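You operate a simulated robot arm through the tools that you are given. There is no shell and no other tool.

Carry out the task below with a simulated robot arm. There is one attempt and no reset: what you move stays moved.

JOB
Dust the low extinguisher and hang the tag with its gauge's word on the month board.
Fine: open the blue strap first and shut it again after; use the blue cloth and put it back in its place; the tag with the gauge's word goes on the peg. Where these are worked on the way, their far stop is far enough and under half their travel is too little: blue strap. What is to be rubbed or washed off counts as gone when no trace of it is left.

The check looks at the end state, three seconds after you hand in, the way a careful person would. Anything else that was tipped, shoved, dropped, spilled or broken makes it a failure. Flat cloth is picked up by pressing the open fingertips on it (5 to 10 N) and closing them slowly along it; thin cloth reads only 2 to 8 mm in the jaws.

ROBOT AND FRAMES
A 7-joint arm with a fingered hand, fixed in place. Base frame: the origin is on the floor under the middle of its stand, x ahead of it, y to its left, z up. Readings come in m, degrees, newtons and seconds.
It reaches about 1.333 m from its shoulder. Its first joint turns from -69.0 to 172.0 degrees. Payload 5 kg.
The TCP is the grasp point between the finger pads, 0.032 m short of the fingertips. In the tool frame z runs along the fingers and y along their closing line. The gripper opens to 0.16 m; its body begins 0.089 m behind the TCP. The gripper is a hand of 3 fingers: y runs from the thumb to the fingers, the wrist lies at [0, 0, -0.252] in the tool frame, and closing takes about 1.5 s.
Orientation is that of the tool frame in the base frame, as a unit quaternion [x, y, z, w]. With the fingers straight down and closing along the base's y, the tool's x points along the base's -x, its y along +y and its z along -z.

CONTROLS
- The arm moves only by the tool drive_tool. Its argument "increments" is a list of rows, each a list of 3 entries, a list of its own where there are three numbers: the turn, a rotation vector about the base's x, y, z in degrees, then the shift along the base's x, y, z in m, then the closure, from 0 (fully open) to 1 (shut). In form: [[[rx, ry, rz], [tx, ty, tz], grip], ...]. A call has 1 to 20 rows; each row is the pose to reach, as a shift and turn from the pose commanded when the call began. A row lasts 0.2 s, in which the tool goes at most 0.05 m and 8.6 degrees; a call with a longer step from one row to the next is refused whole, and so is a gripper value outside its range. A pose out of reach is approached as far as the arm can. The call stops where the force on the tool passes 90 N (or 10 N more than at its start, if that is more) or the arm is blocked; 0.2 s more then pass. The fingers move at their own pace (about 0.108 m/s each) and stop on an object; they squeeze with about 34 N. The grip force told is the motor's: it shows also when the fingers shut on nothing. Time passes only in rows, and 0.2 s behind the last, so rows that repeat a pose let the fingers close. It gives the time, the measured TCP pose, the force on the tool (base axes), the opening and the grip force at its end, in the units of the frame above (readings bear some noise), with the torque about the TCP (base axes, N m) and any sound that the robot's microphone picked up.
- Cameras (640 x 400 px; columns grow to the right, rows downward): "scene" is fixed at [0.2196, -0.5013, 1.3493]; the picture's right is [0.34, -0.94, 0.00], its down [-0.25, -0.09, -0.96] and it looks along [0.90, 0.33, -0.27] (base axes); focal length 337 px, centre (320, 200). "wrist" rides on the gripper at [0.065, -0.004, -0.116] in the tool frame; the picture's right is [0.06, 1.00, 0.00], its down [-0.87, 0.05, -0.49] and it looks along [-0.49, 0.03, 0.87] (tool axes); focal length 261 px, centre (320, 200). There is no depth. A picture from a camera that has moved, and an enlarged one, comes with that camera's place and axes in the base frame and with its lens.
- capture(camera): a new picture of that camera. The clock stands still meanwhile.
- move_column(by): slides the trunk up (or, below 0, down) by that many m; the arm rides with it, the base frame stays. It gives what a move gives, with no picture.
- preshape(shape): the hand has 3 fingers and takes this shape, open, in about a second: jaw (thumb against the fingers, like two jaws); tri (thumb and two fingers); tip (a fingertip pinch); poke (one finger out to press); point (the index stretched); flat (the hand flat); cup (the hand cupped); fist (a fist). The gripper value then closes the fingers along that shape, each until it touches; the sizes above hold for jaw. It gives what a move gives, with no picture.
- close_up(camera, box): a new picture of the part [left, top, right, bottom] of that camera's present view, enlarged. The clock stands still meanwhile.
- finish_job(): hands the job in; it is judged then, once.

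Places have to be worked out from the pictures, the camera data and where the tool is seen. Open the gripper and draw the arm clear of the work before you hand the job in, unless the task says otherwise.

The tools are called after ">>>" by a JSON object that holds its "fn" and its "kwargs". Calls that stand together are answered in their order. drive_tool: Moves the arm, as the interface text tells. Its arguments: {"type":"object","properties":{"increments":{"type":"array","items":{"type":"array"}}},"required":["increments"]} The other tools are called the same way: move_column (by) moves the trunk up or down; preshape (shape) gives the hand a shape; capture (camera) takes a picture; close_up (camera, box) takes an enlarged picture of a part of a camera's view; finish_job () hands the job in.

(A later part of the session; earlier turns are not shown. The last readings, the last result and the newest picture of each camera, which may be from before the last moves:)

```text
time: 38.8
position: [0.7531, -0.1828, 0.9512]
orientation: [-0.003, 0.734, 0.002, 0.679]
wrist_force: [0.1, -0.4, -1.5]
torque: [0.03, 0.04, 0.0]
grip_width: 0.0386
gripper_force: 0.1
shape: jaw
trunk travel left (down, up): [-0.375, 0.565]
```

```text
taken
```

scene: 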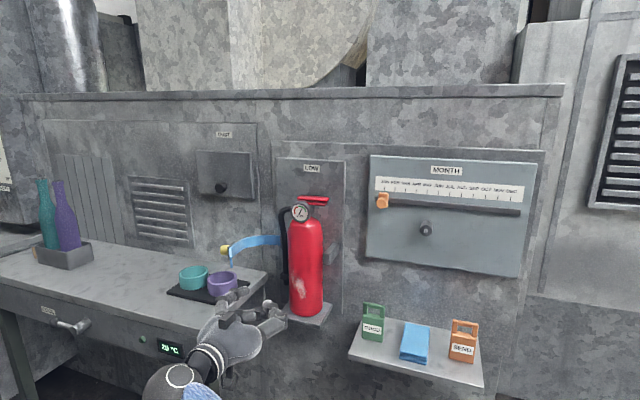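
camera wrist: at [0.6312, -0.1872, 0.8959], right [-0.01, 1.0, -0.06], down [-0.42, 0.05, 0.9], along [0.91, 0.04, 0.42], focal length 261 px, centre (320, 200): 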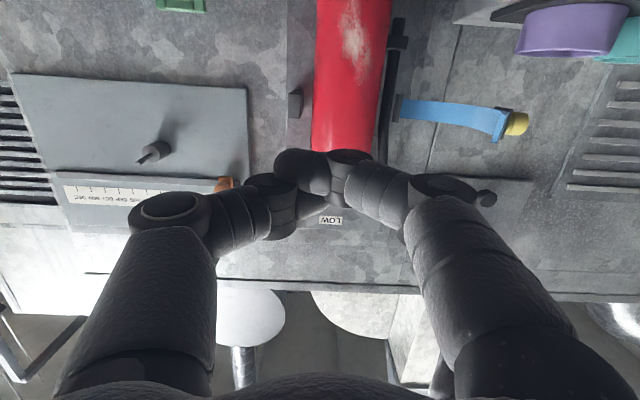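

The strap stays open and the mugs are untouched. I take close-ups of the dust patch and of the cloth to fix their positions.

>>> {"fn": "close_up", "kwargs": {"camera": "scene", "box": [275, 235, 339, 275]}}

>>> {"fn": "close_up", "kwargs": {"camera": "scene", "box": [271, 265, 351, 315]}}

>>> {"fn": "close_up", "kwargs": {"camera": "wrist", "box": [290, 0, 418, 80]}}

>>> {"fn": "close_up", "kwargs": {"camera": "scene", "box": [385, 305, 449, 375]}}

```text
10.00 times, centred on (307, 255) of scene
camera zoom: at [0.2196, -0.5013, 1.3493], right [0.34, -0.94, 0.0], down [-0.25, -0.09, -0.96], along [0.9, 0.33, -0.27], focal length 3369 px, centre (450, -350)
```

zoom: 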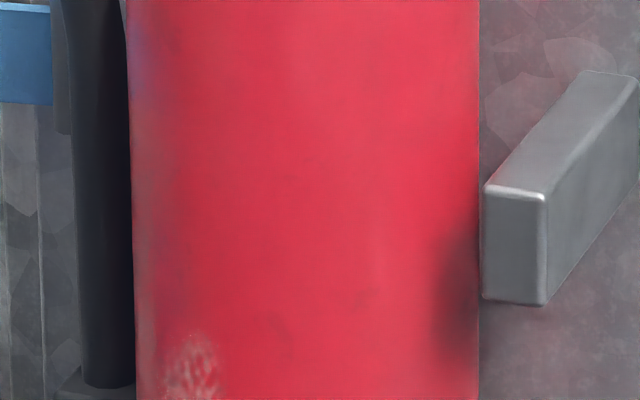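

```text
8.00 times, centred on (311, 290) of scene
camera zoom: at [0.2196, -0.5013, 1.3493], right [0.34, -0.94, 0.0], down [-0.25, -0.09, -0.96], along [0.9, 0.33, -0.27], focal length 2695 px, centre (392, -520)
```

zoom: 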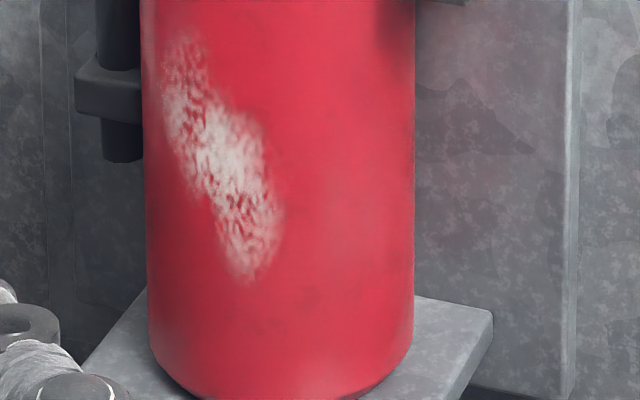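

```text
5.00 times, centred on (354, 40) of wrist
camera zoom: at [0.6312, -0.1872, 0.8959], right [-0.01, 1.0, -0.06], down [-0.42, 0.05, 0.9], along [0.91, 0.04, 0.42], focal length 1303 px, centre (150, 1000)
```

zoom: 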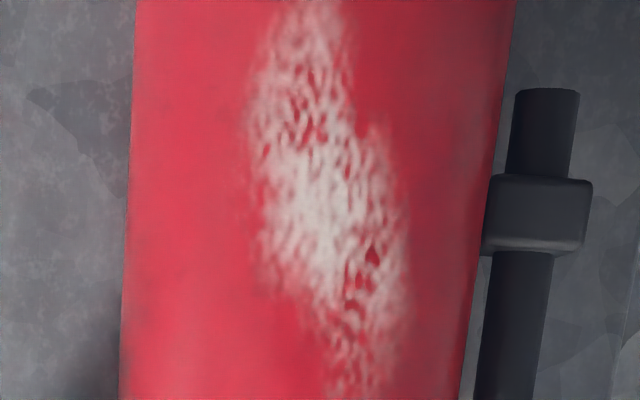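

```text
5.71 times, centred on (417, 340) of scene
camera zoom: at [0.2196, -0.5013, 1.3493], right [0.34, -0.94, 0.0], down [-0.25, -0.09, -0.96], along [0.9, 0.33, -0.27], focal length 1925 px, centre (-234, -600)
```

zoom: 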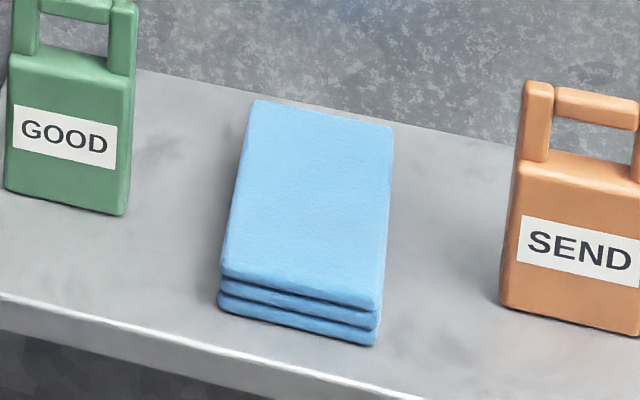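

The dust spans about y -0.16…-0.105 and z 0.785…0.89 on the cylinder front (x≈1.05). The folded cloth lies at x 0.98–1.11, y -0.515…-0.446, with its top at z≈0.737. I tilt the hand about 50° down and move over in front of the cloth, staying clear of the peg and tags.

>>> {"fn": "drive_tool", "kwargs": {"increments": [[[0, 7, 0], [0.0, -0.035, 0], 0.62], [[0, 14, 0], [0.0, -0.075, 0], 0.62], [[0, 21, 0], [0.0, -0.115, 0], 0.62], [[0, 28, 0], [0.01, -0.155, -0.005], 0.62], [[0, 35, 0], [0.03, -0.195, -0.015], 0.62], [[0, 42, 0], [0.055, -0.23, -0.025], 0.62], [[0, 46, 0], [0.08, -0.26, -0.04], 0.62], [[0, 46, 0], [0.11, -0.285, -0.055], 0.62], [[0, 46, 0], [0.14, -0.297, -0.07], 0.62], [[0, 46, 0], [0.165, -0.297, -0.09], 0.62], [[0, 46, 0], [0.185, -0.297, -0.11], 0.62], [[0, 46, 0], [0.185, -0.297, -0.11], 0.62]]}}

>>> {"fn": "capture", "kwargs": {"camera": "wrist"}}

>>> {"fn": "capture", "kwargs": {"camera": "scene"}}

```text
time: 41.4
position: [0.9406, -0.4797, 0.8415]
orientation: [-0.002, 0.941, 0.003, 0.339]
wrist_force: [0.5, 0.5, 0.0]
torque: [-0.05, -0.01, -0.02]
grip_width: 0.0293
gripper_force: 0.0
shape: jaw
out of reach, approached as far as the arm can: row 1, 2, 4, 5, 6, 7, 8, 9
trunk travel left (down, up): [-0.375, 0.565]
```

```text
taken
camera wrist: at [0.8155, -0.4847, 0.8888], right [-0.05, 1.0, -0.04], down [0.36, 0.05, 0.93], along [0.93, 0.04, -0.36], focal length 261 px, centre (320, 200)
```

wrist: 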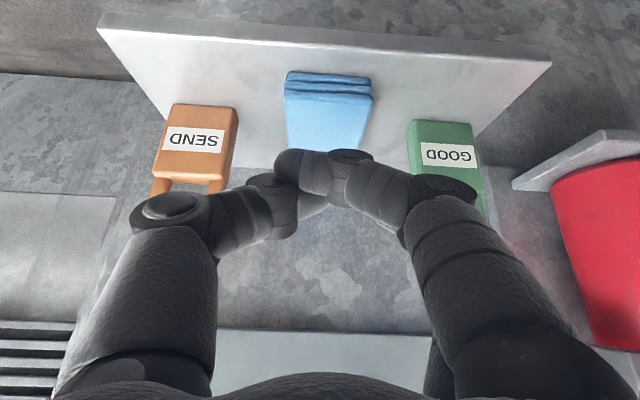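

```text
taken
```

scene: 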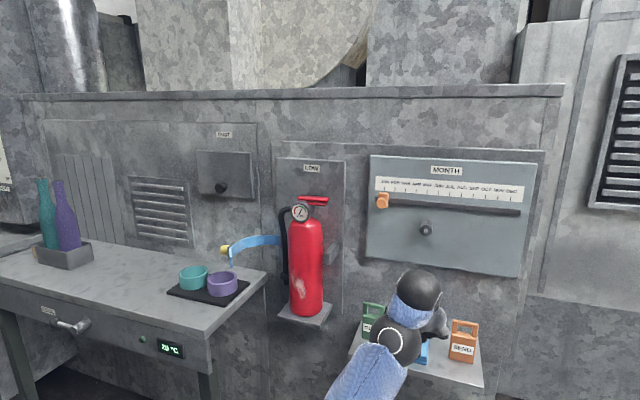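

The hand is well placed, and the wrist view puts the cloth's front edge at x≈0.977, y -0.51…-0.44, top z≈0.74. The opening reads only 29 mm, so I reopen to about 60 mm and move to just above the cloth.

>>> {"fn": "drive_tool", "kwargs": {"increments": [[[0, 0, 0], [0, 0.002, 0], 0.5], [[0, 0, 0], [0, 0.002, 0], 0.5], [[0, 0, 0], [0, 0.002, 0], 0.6], [[0, 0, 0], [0.02, 0.002, -0.01], 0.6], [[0, 0, 0], [0.04, 0.002, -0.025], 0.6], [[0, 0, 0], [0.055, 0.002, -0.04], 0.6], [[0, 0, 0], [0.055, 0.002, -0.04], 0.6]]}}

>>> {"fn": "capture", "kwargs": {"camera": "wrist"}}

>>> {"fn": "close_up", "kwargs": {"camera": "scene", "box": [340, 260, 500, 390]}}

```text
time: 43.0
position: [0.9925, -0.4772, 0.7993]
orientation: [-0.002, 0.941, 0.002, 0.339]
wrist_force: [0.0, -0.8, 0.6]
torque: [0.0, 0.02, 0.0]
grip_width: 0.0296
gripper_force: 0.1
shape: jaw
trunk travel left (down, up): [-0.375, 0.565]
```

```text
taken
camera wrist: at [0.8673, -0.4822, 0.8484], right [-0.05, 1.0, -0.04], down [0.36, 0.05, 0.93], along [0.93, 0.04, -0.36], focal length 261 px, centre (320, 200)
```

wrist: 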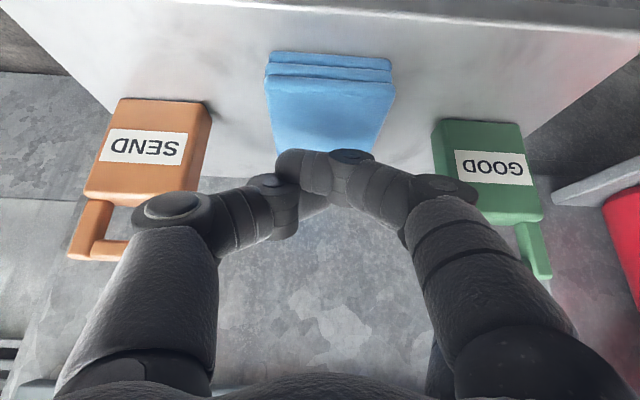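

```text
3.08 times, centred on (420, 325) of scene
camera zoom: at [0.2196, -0.5013, 1.3493], right [0.34, -0.94, 0.0], down [-0.25, -0.09, -0.96], along [0.9, 0.33, -0.27], focal length 1036 px, centre (12, -185)
```

zoom: 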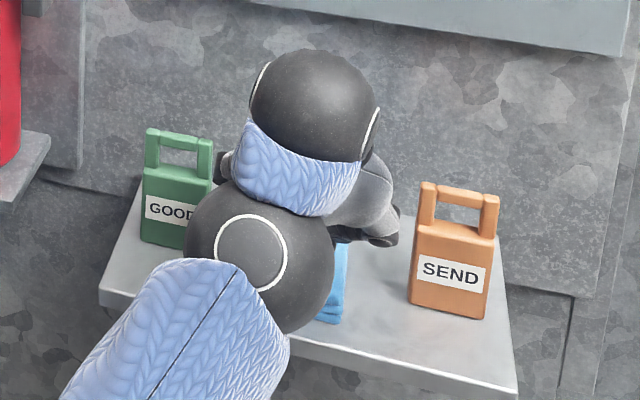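

The opening still reads 30 mm and the thumb and fingertips look crossed, so the fingers seem not to open properly. I'll back away from the shelf and reset the hand with the jaw shape.

>>> {"fn": "drive_tool", "kwargs": {"increments": [[[0, 0, 0], [-0.03, 0, 0.025], 0.6], [[0, 0, 0], [-0.06, 0, 0.05], 0.6], [[0, 0, 0], [-0.09, 0, 0.07], 0.3], [[0, 0, 0], [-0.12, 0, 0.085], 0.0], [[0, 0, 0], [-0.12, 0, 0.085], 0.0], [[0, 0, 0], [-0.12, 0, 0.085], 0.0], [[0, 0, 0], [-0.12, 0, 0.085], 0.0]]}}

>>> {"fn": "capture", "kwargs": {"camera": "wrist"}}

```text
time: 44.6
position: [0.8933, -0.4749, 0.8679]
orientation: [-0.002, 0.941, 0.002, 0.339]
wrist_force: [-2.0, -0.4, 0.6]
torque: [0.01, 0.01, 0.01]
grip_width: 0.1599
gripper_force: 0.2
shape: jaw
out of reach, approached as far as the arm can: row 4, 5, 6, 7
trunk travel left (down, up): [-0.375, 0.565]
```

```text
taken
camera wrist: at [0.7691, -0.4802, 0.915], right [-0.05, 1.0, -0.04], down [0.36, 0.05, 0.93], along [0.93, 0.04, -0.36], focal length 261 px, centre (320, 200)
```

wrist: 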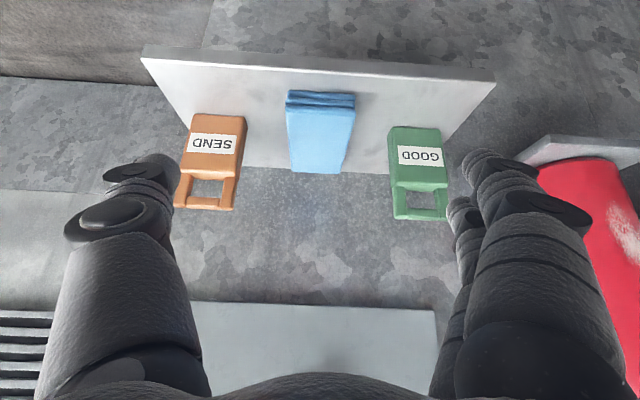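

The fingers now open fully (0.16). I set them to about 60 mm and confirm.

>>> {"fn": "drive_tool", "kwargs": {"increments": [[[0, 0, 0], [0.0, 0, 0], 0.3], [[0, 0, 0], [0.0, 0, 0], 0.6], [[0, 0, 0], [0.0, 0, 0], 0.6], [[0, 0, 0], [0.0, 0, 0], 0.6]]}}

>>> {"fn": "capture", "kwargs": {"camera": "wrist"}}

```text
time: 45.6
position: [0.8939, -0.476, 0.867]
orientation: [-0.002, 0.941, 0.002, 0.339]
wrist_force: [-0.1, 0.9, -0.4]
torque: [-0.02, 0.03, -0.01]
grip_width: 0.0645
gripper_force: 0.1
shape: jaw
trunk travel left (down, up): [-0.375, 0.565]
```

```text
taken
camera wrist: at [0.7692, -0.4802, 0.915], right [-0.05, 1.0, -0.04], down [0.36, 0.05, 0.93], along [0.93, 0.04, -0.36], focal length 261 px, centre (320, 200)
```

wrist: 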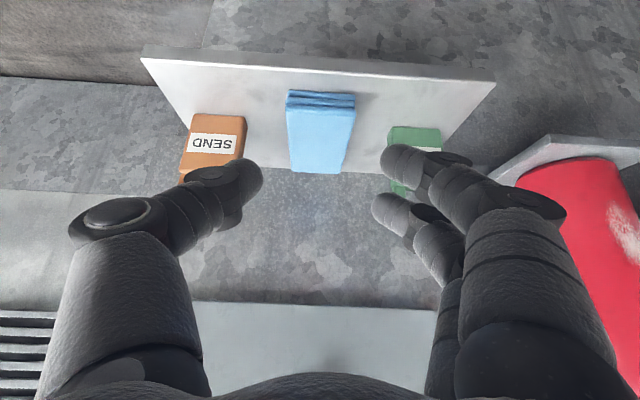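

The fingers now read 64 mm. I tilt the tool closer to vertical (about 15° off), so that thumb and fingers touch the cloth evenly, and hover above the cloth at y=-0.48, midway between the tags.

>>> {"fn": "drive_tool", "kwargs": {"increments": [[[0, 6, 0], [0.02, -0.001, 0.0], 0.6], [[0, 12, 0], [0.045, -0.002, 0.0], 0.6], [[0, 18, 0], [0.07, -0.003, -0.005], 0.6], [[0, 24, 0], [0.095, -0.003, -0.015], 0.6], [[0, 24.5, 0], [0.115, -0.003, -0.03], 0.6], [[0, 24.5, 0], [0.124, -0.003, -0.045], 0.6], [[0, 24.5, 0], [0.124, -0.003, -0.045], 0.6]]}}

>>> {"fn": "capture", "kwargs": {"camera": "wrist"}}

>>> {"fn": "capture", "kwargs": {"camera": "scene"}}

```text
time: 47.4
position: [1.018, -0.4757, 0.7801]
orientation: [0.004, 0.992, 0.005, 0.129]
wrist_force: [-84.4, -28.6, 5.2]
torque: [-0.77, 1.54, -4.98]
grip_width: 0.0566
gripper_force: 33.8
shape: jaw
out of reach, approached as far as the arm can: row 1, 2, 3, 4, 5, 6, 7
trunk travel left (down, up): [-0.375, 0.565]
stopped in row 7: the force on the tool passed its limit at 92 N (the readings are from after the stop); the commanded pose is now the measured one
```

```text
taken
camera wrist: at [0.924, -0.4807, 0.8756], right [-0.05, 1.0, -0.01], down [0.71, 0.04, 0.7], along [0.7, 0.03, -0.72], focal length 261 px, centre (320, 200)
```

wrist: 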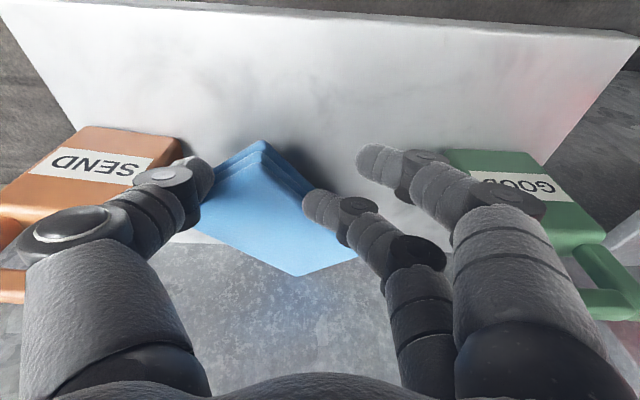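

```text
taken
```

scene: 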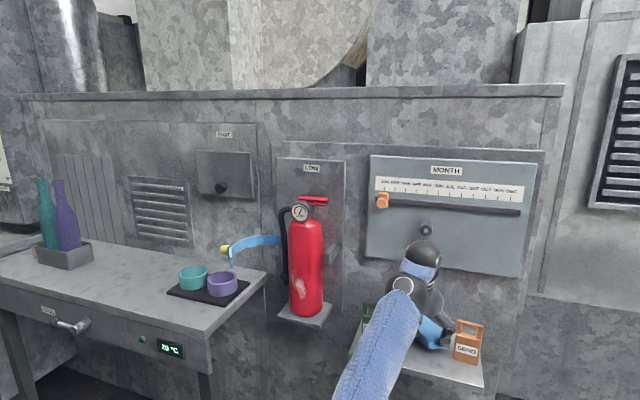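

The tilt was out of reach, the arm sagged low, and the fingers pushed the cloth round; I must be careful now. I take close-ups to see what is touching and whether the tags moved.

>>> {"fn": "close_up", "kwargs": {"camera": "scene", "box": [340, 280, 500, 390]}}

>>> {"fn": "close_up", "kwargs": {"camera": "wrist", "box": [100, 110, 500, 300]}}

```text
3.64 times, centred on (420, 335) of scene
camera zoom: at [0.2196, -0.5013, 1.3493], right [0.34, -0.94, 0.0], down [-0.25, -0.09, -0.96], along [0.9, 0.33, -0.27], focal length 1225 px, centre (-44, -291)
```

zoom: 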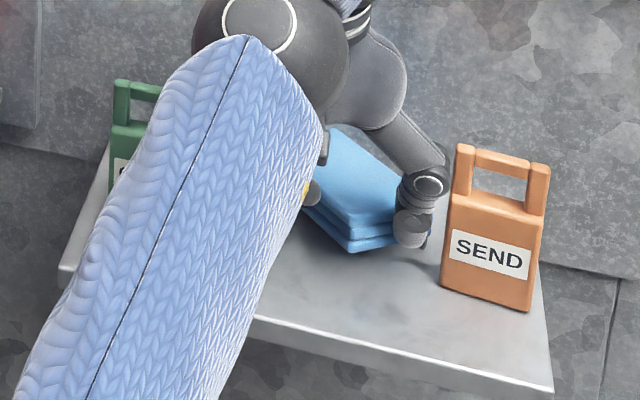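

```text
1.60 times, centred on (300, 205) of wrist
camera zoom: at [0.924, -0.4807, 0.8756], right [-0.05, 1.0, -0.01], down [0.71, 0.04, 0.7], along [0.7, 0.03, -0.72], focal length 417 px, centre (352, 192)
```

zoom: 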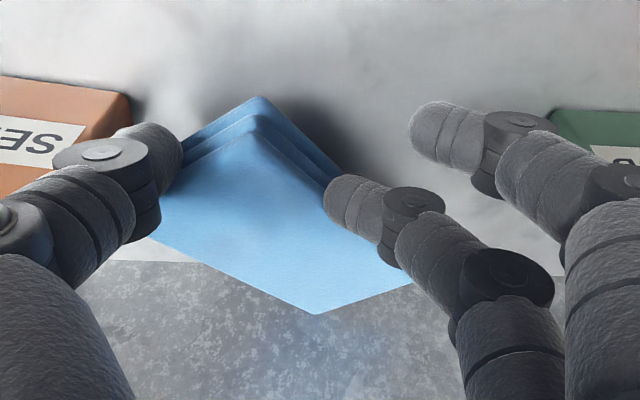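

The thumb nudged the SEND tag by roughly 1 cm in -y, and the cloth is turned about 45°. I'll first lift the hand straight up slowly, without any sideways motion, and check.

>>> {"fn": "drive_tool", "kwargs": {"increments": [[[0, 0, 0], [-0.002, 0, 0.006], 0.62], [[0, 0, 0], [-0.003, 0, 0.014], 0.62], [[0, 0, 0], [-0.003, 0, 0.024], 0.62], [[0, 0, 0], [-0.003, 0, 0.036], 0.62], [[0, 0, 0], [-0.003, 0, 0.05], 0.62]]}}

>>> {"fn": "capture", "kwargs": {"camera": "wrist"}}

>>> {"fn": "capture", "kwargs": {"camera": "scene"}}

```text
time: 48.6
position: [1.0272, -0.471, 0.7823]
orientation: [-0.001, 0.991, 0.002, 0.133]
wrist_force: [-0.4, 0.4, -0.7]
torque: [0.04, -0.01, 0.01]
grip_width: 0.0609
gripper_force: 0.1
shape: jaw
out of reach, approached as far as the arm can: row 1, 2, 3, 4, 5
trunk travel left (down, up): [-0.375, 0.565]
```

```text
taken
camera wrist: at [0.9321, -0.4758, 0.8777], right [-0.06, 1.0, -0.01], down [0.71, 0.05, 0.7], along [0.7, 0.04, -0.71], focal length 261 px, centre (320, 200)
```

wrist: 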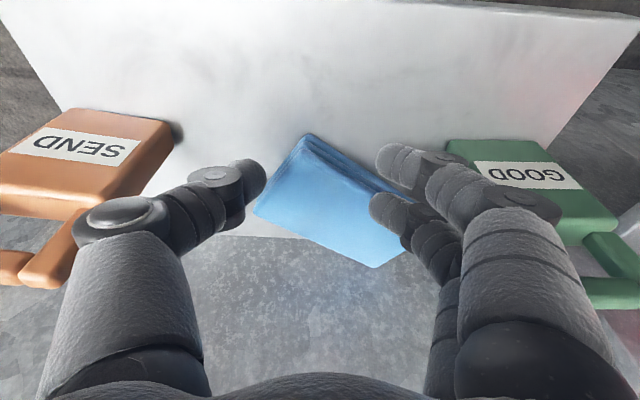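

```text
taken
```

scene: 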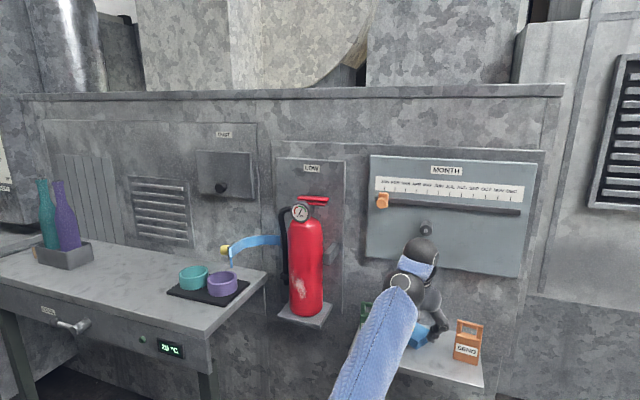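

The arm is at a wrist limit in this pose. The way out is to reverse the tilt while backing toward the front.

>>> {"fn": "drive_tool", "kwargs": {"increments": [[[0, -6, 0], [-0.015, -0.004, 0.012], 0.6], [[0, -12, 0], [-0.035, -0.006, 0.025], 0.6], [[0, -18, 0], [-0.06, -0.007, 0.04], 0.6], [[0, -24, 0], [-0.09, -0.007, 0.055], 0.6], [[0, -26, 0], [-0.115, -0.007, 0.07], 0.6], [[0, -30, 0], [-0.13, -0.007, 0.08], 0.6]]}}

>>> {"fn": "capture", "kwargs": {"camera": "wrist"}}

>>> {"fn": "close_up", "kwargs": {"camera": "scene", "box": [340, 280, 500, 390]}}

```text
time: 50.0
position: [0.8948, -0.4771, 0.8637]
orientation: [-0.001, 0.924, 0.003, 0.383]
wrist_force: [0.1, 0.3, 0.2]
torque: [0.02, 0.0, 0.02]
grip_width: 0.0634
gripper_force: 0.1
shape: jaw
trunk travel left (down, up): [-0.375, 0.565]
```

```text
taken
camera wrist: at [0.7653, -0.482, 0.9], right [-0.05, 1.0, -0.04], down [0.27, 0.05, 0.96], along [0.96, 0.04, -0.27], focal length 261 px, centre (320, 200)
```

wrist: 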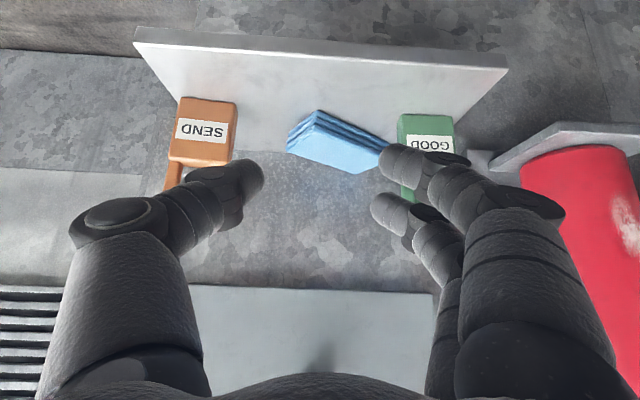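

```text
3.64 times, centred on (420, 335) of scene
camera zoom: at [0.2196, -0.5013, 1.3493], right [0.34, -0.94, 0.0], down [-0.25, -0.09, -0.96], along [0.9, 0.33, -0.27], focal length 1225 px, centre (-44, -291)
```

zoom: 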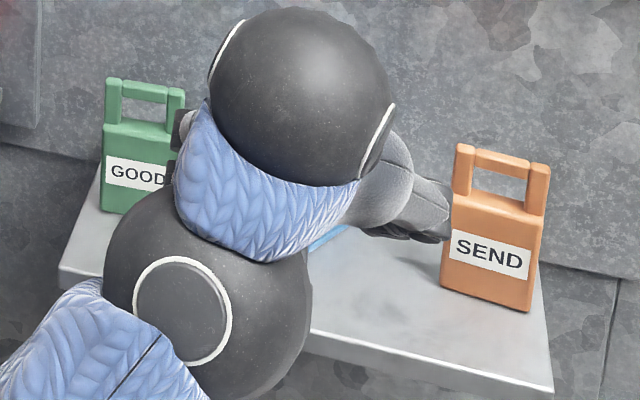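

Clear of the shelf now; the SEND tag is about 1.2 cm off its place (I'll correct that later) and the cloth is rotated. The arm's elbow is too low for downward pointing, so I raise the trunk to give the wrist a better posture.

>>> {"fn": "move_column", "kwargs": {"by": 0.35}}

>>> {"fn": "capture", "kwargs": {"camera": "scene"}}

>>> {"fn": "capture", "kwargs": {"camera": "wrist"}}

```text
time: 53.4
position: [0.8953, -0.4784, 1.215]
orientation: [-0.001, 0.924, 0.003, 0.383]
wrist_force: [0.6, 0.3, 0.5]
torque: [0.0, -0.01, 0.01]
grip_width: 0.0636
gripper_force: 0.1
shape: jaw
trunk travel left (down, up): [-0.725, 0.215]
```

```text
taken
```

scene: 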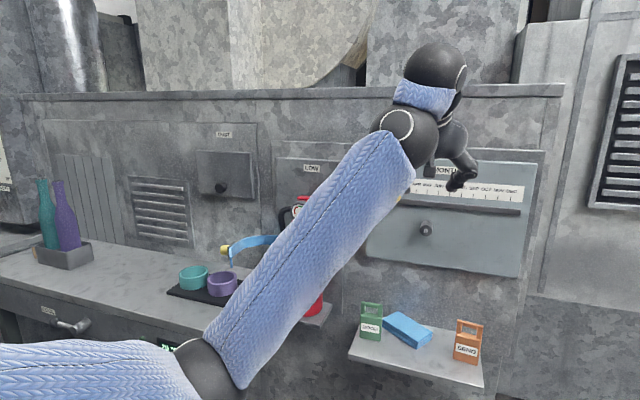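

```text
taken
camera wrist: at [0.7659, -0.482, 1.2499], right [-0.05, 1.0, -0.04], down [0.27, 0.05, 0.96], along [0.96, 0.04, -0.27], focal length 261 px, centre (320, 200)
```

wrist: 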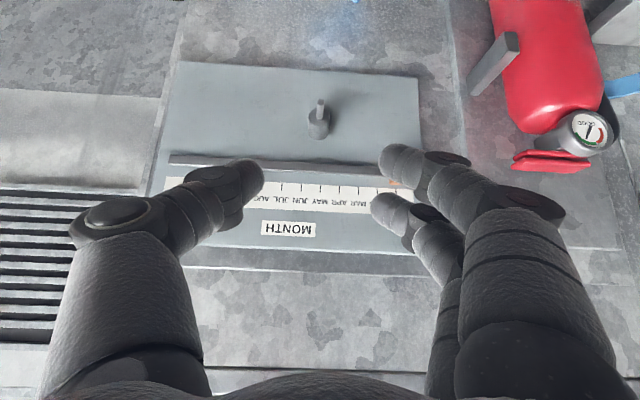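

Now the shelf is visible. I take a close-up of the shelf to get the cloth's current pose.

>>> {"fn": "close_up", "kwargs": {"camera": "scene", "box": [340, 290, 500, 390]}}

```text
4.00 times, centred on (420, 340) of scene
camera zoom: at [0.2196, -0.5013, 1.3493], right [0.34, -0.94, 0.0], down [-0.25, -0.09, -0.96], along [0.9, 0.33, -0.27], focal length 1347 px, centre (-80, -360)
```

zoom: 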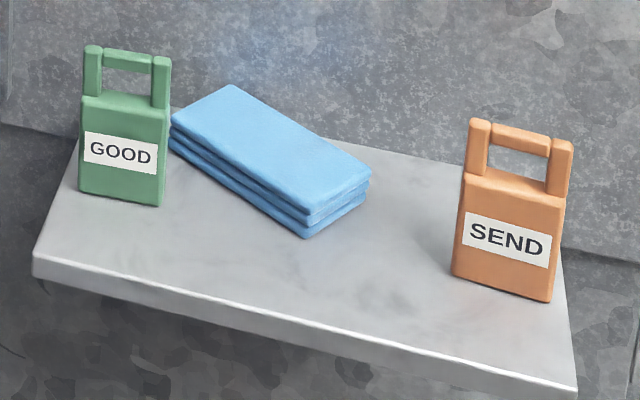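

The wall is at about x=1.155. The stack now lies centred at about (1.098, -0.452), turned with its long axis ~55° from +x, and behaves rigidly. I lower the tool again from the raised trunk and test a steeper pitch in free space in front of the shelf.

>>> {"fn": "drive_tool", "kwargs": {"increments": [[[0, 0, 0], [-0.005, 0, -0.045], 0.6], [[0, 0, 0], [-0.01, 0, -0.09], 0.6], [[0, 0, 0], [-0.015, 0, -0.135], 0.6], [[0, 3, 0], [-0.02, 0, -0.18], 0.6], [[0, 9, 0], [-0.025, 0, -0.22], 0.6], [[0, 15, 0], [-0.03, 0, -0.25], 0.6], [[0, 21, 0], [-0.03, 0, -0.265], 0.6], [[0, 27, 0], [-0.03, 0, -0.27], 0.6], [[0, 33, 0], [-0.03, 0, -0.27], 0.6], [[0, 33, 0], [-0.03, 0, -0.27], 0.6]]}}

>>> {"fn": "capture", "kwargs": {"camera": "scene"}}

>>> {"fn": "capture", "kwargs": {"camera": "wrist"}}

```text
time: 55.6
position: [0.8646, -0.4748, 0.944]
orientation: [-0.001, 0.991, 0.002, 0.131]
wrist_force: [-0.5, -0.2, -0.2]
torque: [0.04, 0.0, -0.01]
grip_width: 0.0639
gripper_force: 0.0
shape: jaw
out of reach, approached as far as the arm can: row 9, 10
trunk travel left (down, up): [-0.725, 0.215]
```

```text
taken
```

scene: 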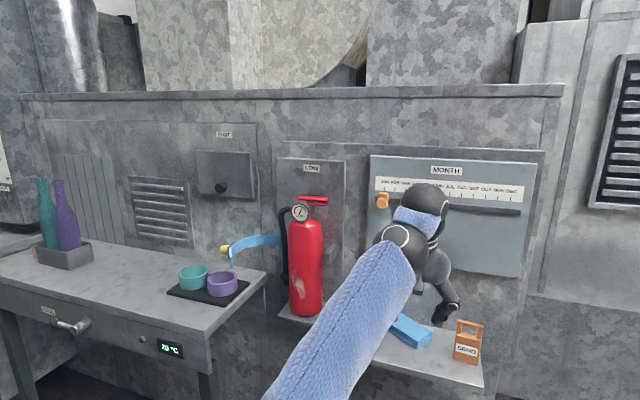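

```text
taken
camera wrist: at [0.7715, -0.4797, 1.0393], right [-0.06, 1.0, -0.01], down [0.71, 0.05, 0.7], along [0.7, 0.04, -0.71], focal length 261 px, centre (320, 200)
```

wrist: 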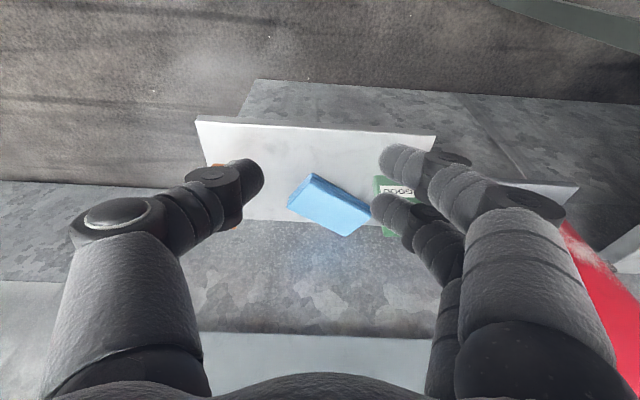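

Pitch 75° is reachable here, just at the limit. I raise the trunk the rest of the way so the forearm slopes downward and steep pitches get comfortable.

>>> {"fn": "move_column", "kwargs": {"by": 0.2}}

>>> {"fn": "drive_tool", "kwargs": {"increments": [[[0, 3, 0], [0.01, 0, -0.045], 0.6], [[0, 6, 0], [0.02, 0, -0.09], 0.6], [[0, 9, 0], [0.03, 0, -0.135], 0.6], [[0, 9, 0], [0.04, 0, -0.18], 0.6], [[0, 9, 0], [0.05, 0, -0.215], 0.6], [[0, 9, 0], [0.05, 0, -0.215], 0.6]]}}

>>> {"fn": "capture", "kwargs": {"camera": "scene"}}

>>> {"fn": "capture", "kwargs": {"camera": "wrist"}}

```text
time: 57.8
position: [0.8659, -0.4748, 1.1429]
orientation: [0.0, 0.991, 0.002, 0.131]
wrist_force: [0.1, -0.6, 0.5]
torque: [-0.01, 0.0, 0.05]
grip_width: 0.0637
gripper_force: 0.0
shape: jaw
trunk travel left (down, up): [-0.925, 0.015]
```

```text
time: 59.1
position: [0.9159, -0.4753, 0.9306]
orientation: [0.0, 0.999, 0.003, 0.052]
wrist_force: [0.0, 0.0, -1.0]
torque: [0.02, -0.01, 0.0]
grip_width: 0.0636
gripper_force: 0.0
shape: jaw
trunk travel left (down, up): [-0.925, 0.015]
```

```text
taken
```

scene: 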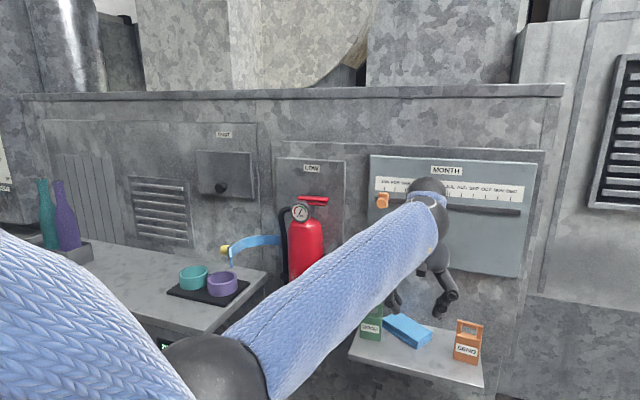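

```text
taken
camera wrist: at [0.8383, -0.4801, 1.0392], right [-0.06, 1.0, 0.0], down [0.81, 0.05, 0.58], along [0.58, 0.04, -0.81], focal length 261 px, centre (320, 200)
```

wrist: 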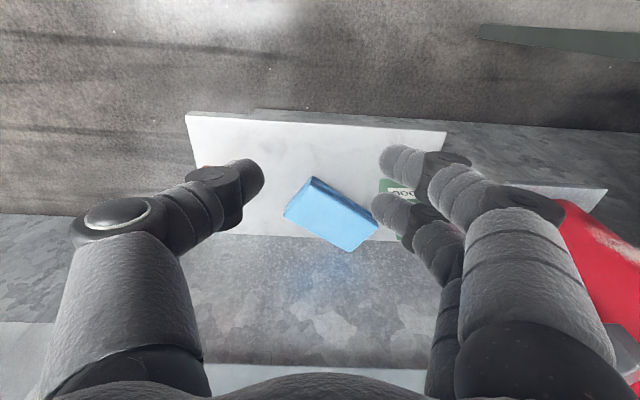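

Now the arm reaches steep pitches easily. I'll hover the fingertips (about 40 mm apart) over the front-right end of the stack, with 18° tilt to stay clear of the peg, preparing to press gently and draw the cloth back into line.

>>> {"fn": "drive_tool", "kwargs": {"increments": [[[0, -6, 0], [0.02, 0, -0.01], 0.75], [[0, -12, 0], [0.045, 0, -0.025], 0.75], [[0, -12, 0], [0.075, 0, -0.05], 0.75], [[0, -12, 0], [0.105, 0, -0.08], 0.75], [[0, -12, 0], [0.13, 0, -0.11], 0.75], [[0, -12, 0], [0.144, 0, -0.13], 0.75], [[0, -12, 0], [0.144, 0, -0.13], 0.75]]}}

>>> {"fn": "capture", "kwargs": {"camera": "wrist"}}

>>> {"fn": "capture", "kwargs": {"camera": "scene"}}

```text
time: 60.8
position: [1.0576, -0.4757, 0.8002]
orientation: [-0.002, 0.988, 0.002, 0.157]
wrist_force: [0.8, -0.4, 0.7]
torque: [0.06, 0.07, 0.02]
grip_width: 0.0402
gripper_force: 0.1
shape: jaw
trunk travel left (down, up): [-0.925, 0.015]
```

```text
taken
camera wrist: at [0.9601, -0.4811, 0.8896], right [-0.06, 1.0, -0.01], down [0.67, 0.05, 0.74], along [0.74, 0.04, -0.68], focal length 261 px, centre (320, 200)
```

wrist: 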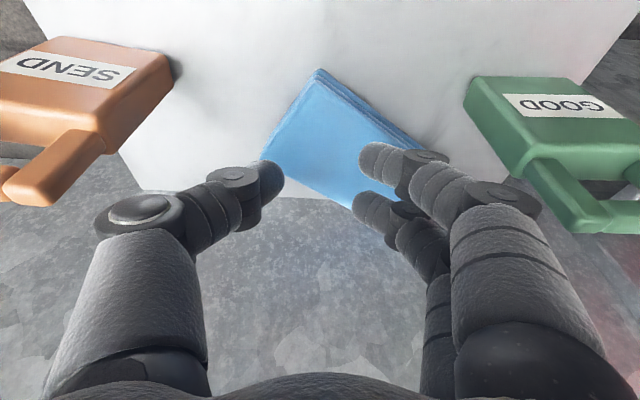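

```text
taken
```

scene: 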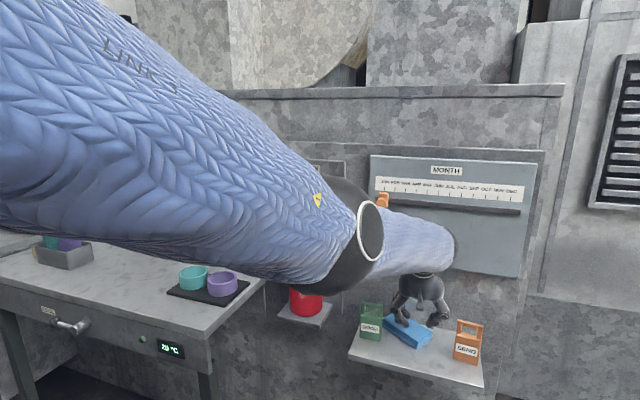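

Hovering about 33 mm over the stack with no contact. I lower gently in small steps until light contact.

>>> {"fn": "drive_tool", "kwargs": {"increments": [[[0, 0, 0], [0, 0, -0.01], 0.75], [[0, 0, 0], [0, 0, -0.018], 0.75], [[0, 0, 0], [0, 0, -0.022], 0.75], [[0, 0, 0], [0, 0, -0.025], 0.75], [[0, 0, 0], [0, 0, -0.027], 0.75]]}}

```text
time: 62.0
position: [1.0593, -0.4713, 0.7817]
orientation: [-0.003, 0.987, 0.004, 0.161]
wrist_force: [6.1, 15.7, 51.9]
torque: [1.32, 0.4, -0.33]
grip_width: 0.0206
gripper_force: 20.3
shape: jaw
trunk travel left (down, up): [-0.925, 0.015]
```

Contact came early with about 52 N, too much. I ease up a few millimetres to bring the press down to around 5–10 N.

>>> {"fn": "drive_tool", "kwargs": {"increments": [[[0, 0, 0], [0, 0, 0.003], 0.75], [[0, 0, 0], [0, 0, 0.006], 0.75], [[0, 0, 0], [0, 0, 0.006], 0.75]]}}

>>> {"fn": "capture", "kwargs": {"camera": "wrist"}}

```text
time: 62.8
position: [1.0558, -0.4772, 0.778]
orientation: [0.0, 0.988, 0.002, 0.155]
wrist_force: [-2.2, 6.3, 16.2]
torque: [0.16, 0.23, -0.1]
grip_width: 0.0077
gripper_force: 33.9
shape: jaw
trunk travel left (down, up): [-0.925, 0.015]
```

```text
taken
camera wrist: at [0.957, -0.4813, 0.8685], right [-0.06, 1.0, -0.01], down [0.68, 0.05, 0.74], along [0.73, 0.04, -0.68], focal length 261 px, centre (320, 200)
```

wrist: 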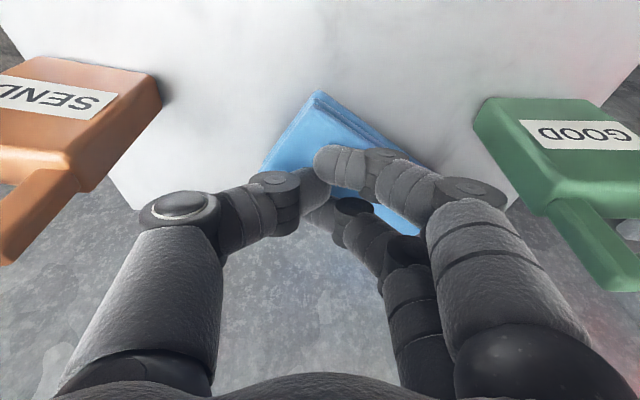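

The jaws now read 7.7 mm with squeeze, right in the "thin cloth" range, so they may have pinched the cloth. I close slowly the rest of the way and lift slightly to see whether the cloth comes along.

>>> {"fn": "drive_tool", "kwargs": {"increments": [[[0, 0, 0], [0, 0, 0.0], 0.8], [[0, 0, 0], [0, 0, 0.0], 0.85], [[0, 0, 0], [0, 0, 0.0], 0.9], [[0, 0, 0], [0, 0, 0.0], 0.95], [[0, 0, 0], [0, 0, 0.0], 1.0], [[0, 0, 0], [0, 0, 0.0], 1.0], [[0, 0, 0], [0, 0, 0.005], 1.0], [[0, 0, 0], [0, 0, 0.012], 1.0], [[0, 0, 0], [0, 0, 0.02], 1.0]]}}

>>> {"fn": "capture", "kwargs": {"camera": "wrist"}}

>>> {"fn": "close_up", "kwargs": {"camera": "scene", "box": [340, 260, 500, 390]}}

```text
time: 64.8
position: [1.0575, -0.4772, 0.7975]
orientation: [0.0, 0.988, 0.003, 0.156]
wrist_force: [-0.4, -0.1, 0.5]
torque: [0.02, 0.03, 0.02]
grip_width: 0.0015
gripper_force: 33.9
shape: jaw
trunk travel left (down, up): [-0.925, 0.015]
```

```text
taken
camera wrist: at [0.9602, -0.482, 0.8882], right [-0.06, 1.0, -0.01], down [0.68, 0.05, 0.74], along [0.74, 0.04, -0.68], focal length 261 px, centre (320, 200)
```

wrist: 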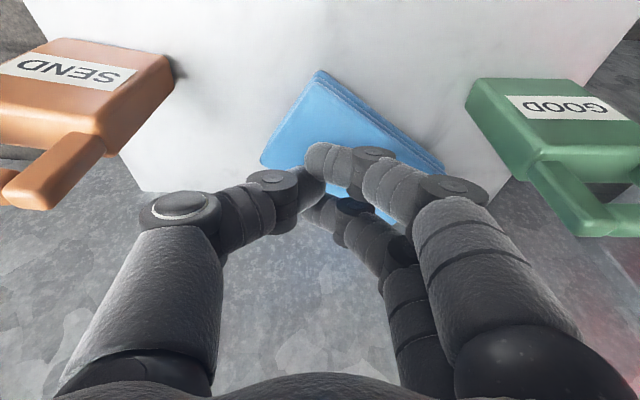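

```text
3.08 times, centred on (420, 325) of scene
camera zoom: at [0.2196, -0.5013, 1.3493], right [0.34, -0.94, 0.0], down [-0.25, -0.09, -0.96], along [0.9, 0.33, -0.27], focal length 1036 px, centre (12, -185)
```

zoom: 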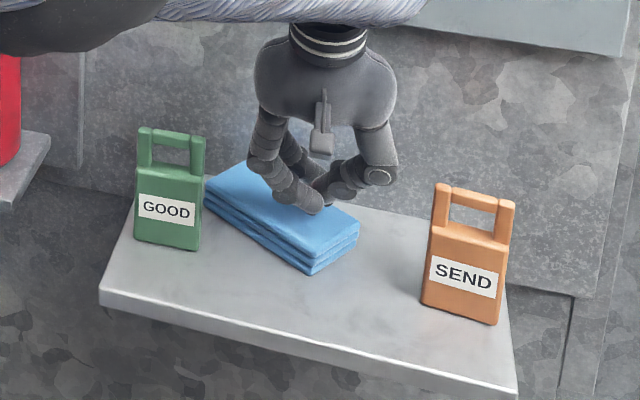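

The stack stayed put (grip reads 1.5 mm), so it's stiff. With the closed fingertips right above its front-right end, I'll press lightly there and pull toward -x, so it trails and swings into line.

>>> {"fn": "drive_tool", "kwargs": {"increments": [[[0, 0, 0], [0, 0, -0.01], 1.0], [[0, 0, 0], [0, 0, -0.016], 1.0], [[0, 0, 0], [0, 0, -0.018], 1.0], [[0, 0, 0], [0, 0, -0.0195], 1.0], [[0, 0, 0], [0, 0, -0.0195], 1.0]]}}

```text
time: 66.0
position: [1.0588, -0.4762, 0.7811]
orientation: [-0.001, 0.988, 0.003, 0.157]
wrist_force: [0.8, -1.5, 7.2]
torque: [-0.07, 0.05, 0.0]
grip_width: 0.0016
gripper_force: 34.0
shape: jaw
trunk travel left (down, up): [-0.925, 0.015]
```

About 7 N of press. I add a touch more pressure and pull 25 mm toward -x.

>>> {"fn": "drive_tool", "kwargs": {"increments": [[[0, 0, 0], [0, 0, -0.002], 1.0], [[0, 0, 0], [-0.004, 0, -0.002], 1.0], [[0, 0, 0], [-0.008, 0, -0.002], 1.0], [[0, 0, 0], [-0.012, 0, -0.002], 1.0], [[0, 0, 0], [-0.016, 0, -0.002], 1.0], [[0, 0, 0], [-0.02, 0, -0.002], 1.0], [[0, 0, 0], [-0.025, 0, -0.002], 1.0]]}}

>>> {"fn": "close_up", "kwargs": {"camera": "scene", "box": [340, 260, 500, 390]}}

>>> {"fn": "capture", "kwargs": {"camera": "wrist"}}

```text
time: 67.5
position: [1.0318, -0.4764, 0.7799]
orientation: [0.0, 0.988, 0.002, 0.157]
wrist_force: [5.2, 0.1, 32.5]
torque: [-0.34, -0.12, -0.03]
grip_width: 0.0028
gripper_force: 34.0
shape: jaw
trunk travel left (down, up): [-0.925, 0.015]
```

```text
3.08 times, centred on (420, 325) of scene
camera zoom: at [0.2196, -0.5013, 1.3493], right [0.34, -0.94, 0.0], down [-0.25, -0.09, -0.96], along [0.9, 0.33, -0.27], focal length 1036 px, centre (12, -185)
```

zoom: 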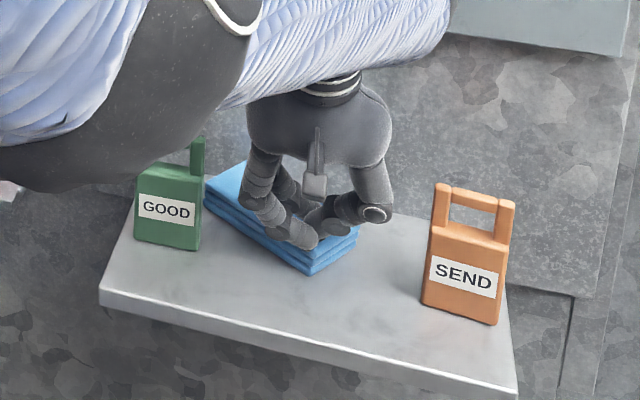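

```text
taken
camera wrist: at [0.9333, -0.4804, 0.8694], right [-0.06, 1.0, -0.02], down [0.67, 0.05, 0.74], along [0.74, 0.03, -0.67], focal length 261 px, centre (320, 200)
```

wrist: 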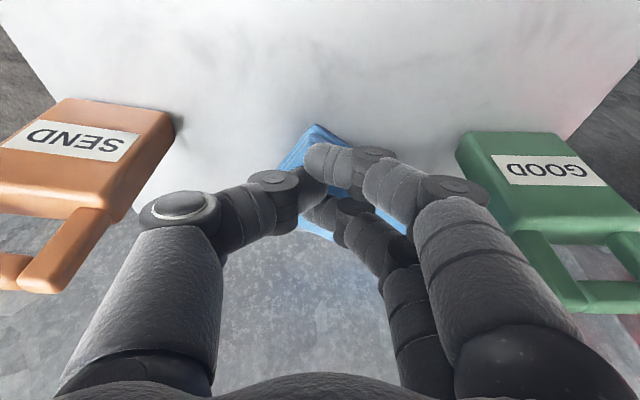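

The fingers just slid over the top (low friction), so dragging won't work. I'll instead grip the stack by its long sides with the hand yawed to match it: first lift, open the jaws to about 100 mm and turn +56° about vertical in free space.

>>> {"fn": "drive_tool", "kwargs": {"increments": [[[0, 0, 0], [-0.005, 0, 0.02], 1.0], [[0, 0, 0], [-0.015, -0.003, 0.05], 1.0], [[0, 0, 7], [-0.025, -0.006, 0.08], 0.8], [[0, 0, 15], [-0.03, -0.01, 0.1], 0.6], [[0, 0, 23], [-0.03, -0.01, 0.1], 0.3], [[0, 0, 31], [-0.03, -0.01, 0.1], 0.3], [[0, 0, 39], [-0.03, -0.01, 0.1], 0.3], [[0, 0, 47], [-0.03, -0.01, 0.1], 0.3], [[0, 0, 55], [-0.03, -0.01, 0.1], 0.3], [[0, 0, 55], [-0.03, -0.01, 0.1], 0.3]]}}

>>> {"fn": "capture", "kwargs": {"camera": "wrist"}}

>>> {"fn": "capture", "kwargs": {"camera": "scene"}}

```text
time: 69.8
position: [1.0036, -0.4853, 0.8758]
orientation: [-0.457, 0.875, 0.076, 0.137]
wrist_force: [-0.5, -0.5, -0.1]
torque: [0.02, -0.04, 0.02]
grip_width: 0.1116
gripper_force: 0.1
shape: jaw
trunk travel left (down, up): [-0.925, 0.015]
```

```text
taken
camera wrist: at [0.9512, -0.5686, 0.9666], right [-0.85, 0.52, -0.01], down [0.34, 0.58, 0.74], along [0.39, 0.62, -0.68], focal length 261 px, centre (320, 200)
```

wrist: 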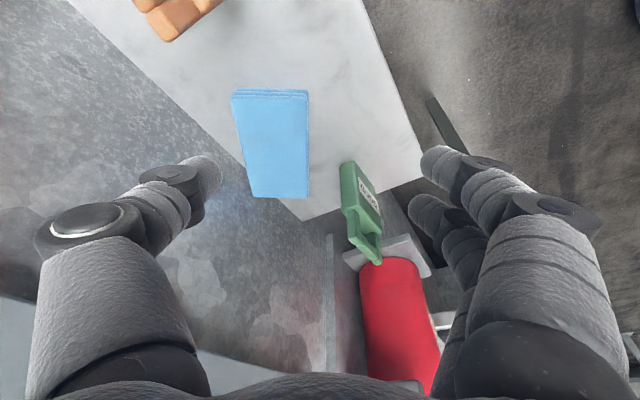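

```text
taken
```

scene: 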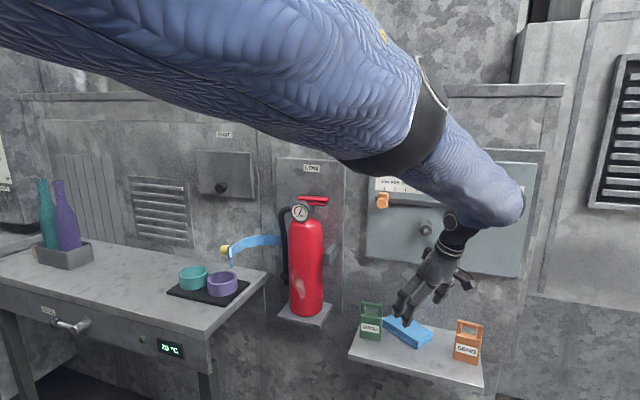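

Yaw +55° is reachable and the stack now looks aligned with the hand; I compute its centre at (1.085, -0.447), with the near end's midpoint at (1.048, -0.502). I move over the near end with a 90 mm opening and start descending, checking with the cameras before straddling.

>>> {"fn": "drive_tool", "kwargs": {"increments": [[[0, 0, 0], [0.02, 0, -0.015], 0.44], [[0, 0, 0], [0.04, 0, -0.03], 0.44], [[0, 0, 1], [0.056, 0, -0.05], 0.44], [[0, 0, 1], [0.056, 0, -0.065], 0.44], [[0, 0, 1], [0.056, 0, -0.08], 0.44], [[0, 0, 1], [0.056, 0, -0.08], 0.44]]}}

>>> {"fn": "capture", "kwargs": {"camera": "wrist"}}

>>> {"fn": "capture", "kwargs": {"camera": "scene"}}

```text
time: 71.2
position: [1.0314, -0.4847, 0.8168]
orientation: [-0.463, 0.872, 0.077, 0.139]
wrist_force: [0.0, -0.4, 0.2]
torque: [0.0, -0.01, 0.02]
grip_width: 0.0898
gripper_force: 0.1
shape: jaw
out of reach, approached as far as the arm can: row 3, 4, 5, 6
trunk travel left (down, up): [-0.925, 0.015]
```

```text
taken
camera wrist: at [0.9794, -0.5684, 0.9071], right [-0.86, 0.51, -0.01], down [0.33, 0.59, 0.74], along [0.38, 0.63, -0.68], focal length 261 px, centre (320, 200)
```

wrist: 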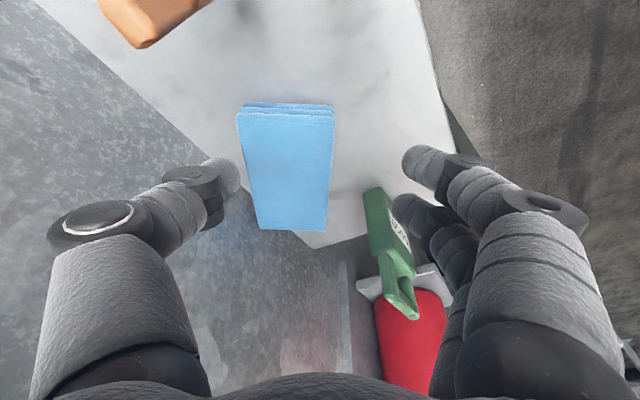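

```text
taken
```

scene: 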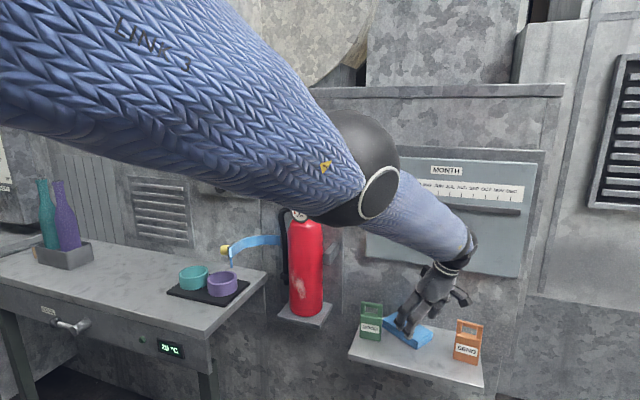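

The arm is now nearly stretched out because the trunk is too high; the stack estimate is confirmed (centre ≈(1.087, -0.442), axis ≈56°). I raise the tool, then lower the trunk by 0.13 m to regain reach.

>>> {"fn": "drive_tool", "kwargs": {"increments": [[[0, 0, 0], [-0.005, 0, 0.04], 0.44], [[0, 0, 0], [-0.01, 0, 0.08], 0.44], [[0, 0, 0], [-0.01, 0, 0.12], 0.44], [[0, 0, 0], [-0.01, 0, 0.14], 0.44]]}}

>>> {"fn": "move_column", "kwargs": {"by": -0.13}}

>>> {"fn": "capture", "kwargs": {"camera": "scene"}}

```text
time: 72.2
position: [1.0209, -0.4825, 0.9546]
orientation: [-0.464, 0.872, 0.076, 0.137]
wrist_force: [-0.1, 0.9, 0.3]
torque: [0.01, 0.0, 0.02]
grip_width: 0.0899
gripper_force: 0.1
shape: jaw
trunk travel left (down, up): [-0.925, 0.015]
```

```text
time: 73.7
position: [1.0222, -0.4837, 0.8276]
orientation: [-0.464, 0.872, 0.075, 0.137]
wrist_force: [-0.3, -0.1, 0.4]
torque: [0.02, 0.0, -0.02]
grip_width: 0.0897
gripper_force: 0.0
shape: jaw
trunk travel left (down, up): [-0.795, 0.145]
```

```text
taken
```

scene: 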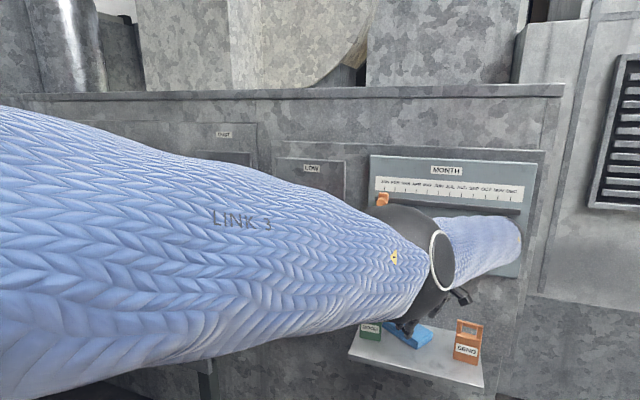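

The trunk is lower and there's reach again. I move to just above the stack's near end (TCP about (1.061, -0.484, 0.79)), checking for reach problems.

>>> {"fn": "drive_tool", "kwargs": {"increments": [[[0, 0, 0], [0.015, 0, -0.005], 0.44], [[0, 0, 0], [0.03, 0, -0.015], 0.44], [[0, 0, 0], [0.039, 0, -0.028], 0.44], [[0, 0, 0], [0.039, 0, -0.037], 0.44], [[0, 0, 0], [0.039, 0, -0.037], 0.44]]}}

>>> {"fn": "capture", "kwargs": {"camera": "wrist"}}

```text
time: 74.9
position: [1.0614, -0.484, 0.7891]
orientation: [-0.464, 0.872, 0.076, 0.136]
wrist_force: [0.1, -0.1, -0.3]
torque: [0.02, 0.02, -0.03]
grip_width: 0.09
gripper_force: 0.1
shape: jaw
trunk travel left (down, up): [-0.795, 0.145]
```

```text
taken
camera wrist: at [1.0096, -0.568, 0.8784], right [-0.86, 0.51, -0.01], down [0.33, 0.59, 0.74], along [0.38, 0.63, -0.68], focal length 261 px, centre (320, 200)
```

wrist: 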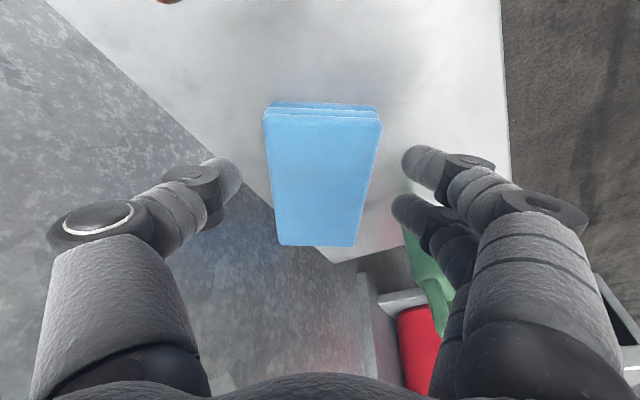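

Well centred: the stack sits midway between thumb and fingers. I descend vertically in small steps to straddle it.

>>> {"fn": "drive_tool", "kwargs": {"increments": [[[0, 0, 0], [0, 0, -0.008], 0.44], [[0, 0, 0], [0, 0, -0.015], 0.44], [[0, 0, 0], [0, 0, -0.021], 0.44], [[0, 0, 0], [0, 0, -0.025], 0.44], [[0, 0, 0], [0, 0, -0.028], 0.44]]}}

>>> {"fn": "capture", "kwargs": {"camera": "wrist"}}

```text
time: 76.1
position: [1.0604, -0.4835, 0.7596]
orientation: [-0.464, 0.872, 0.075, 0.138]
wrist_force: [-0.1, -0.1, 0.0]
torque: [-0.03, -0.01, 0.0]
grip_width: 0.09
gripper_force: 0.0
shape: jaw
trunk travel left (down, up): [-0.795, 0.145]
```

```text
taken
camera wrist: at [1.0096, -0.5671, 0.8499], right [-0.86, 0.51, -0.01], down [0.33, 0.59, 0.74], along [0.38, 0.63, -0.68], focal length 261 px, centre (320, 200)
```

wrist: 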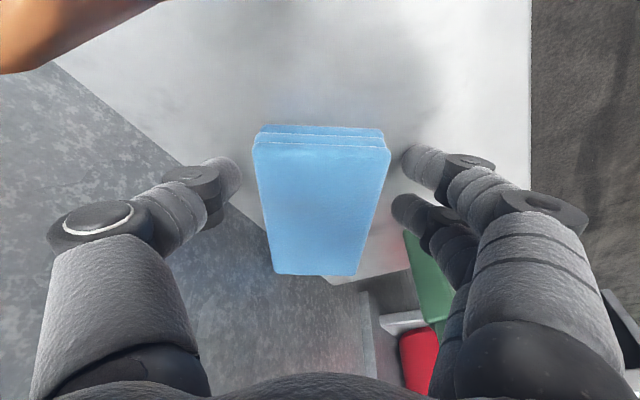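

No contact forces yet, tips about 10 mm above the shelf. I close slowly on the stack's long sides.

>>> {"fn": "drive_tool", "kwargs": {"increments": [[[0, 0, 0], [0, 0, -0.002], 0.47], [[0, 0, 0], [0, 0, -0.002], 0.5], [[0, 0, 0], [0, 0, -0.002], 0.53], [[0, 0, 0], [0, 0, -0.002], 0.56], [[0, 0, 0], [0, 0, -0.002], 0.59], [[0, 0, 0], [0, 0, -0.002], 0.62], [[0, 0, 0], [0, 0, -0.002], 0.65], [[0, 0, 0], [0, 0, -0.002], 0.68]]}}

>>> {"fn": "capture", "kwargs": {"camera": "wrist"}}

```text
time: 77.9
position: [1.0607, -0.483, 0.7579]
orientation: [-0.464, 0.872, 0.076, 0.137]
wrist_force: [0.6, 0.0, 0.5]
torque: [0.0, 0.06, 0.01]
grip_width: 0.0636
gripper_force: 34.4
shape: jaw
trunk travel left (down, up): [-0.795, 0.145]
```

```text
taken
camera wrist: at [1.0091, -0.5673, 0.8483], right [-0.86, 0.51, -0.01], down [0.33, 0.59, 0.74], along [0.38, 0.63, -0.68], focal length 261 px, centre (320, 200)
```

wrist: 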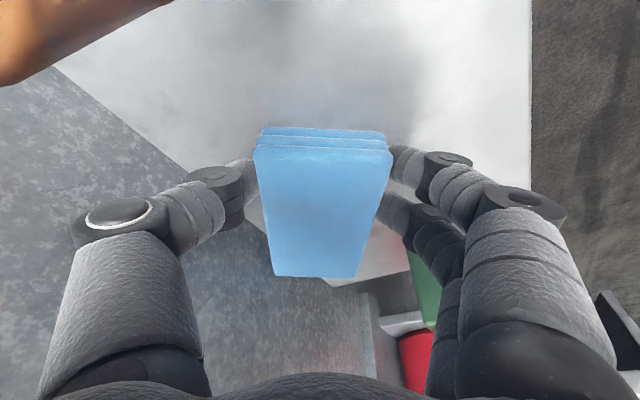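

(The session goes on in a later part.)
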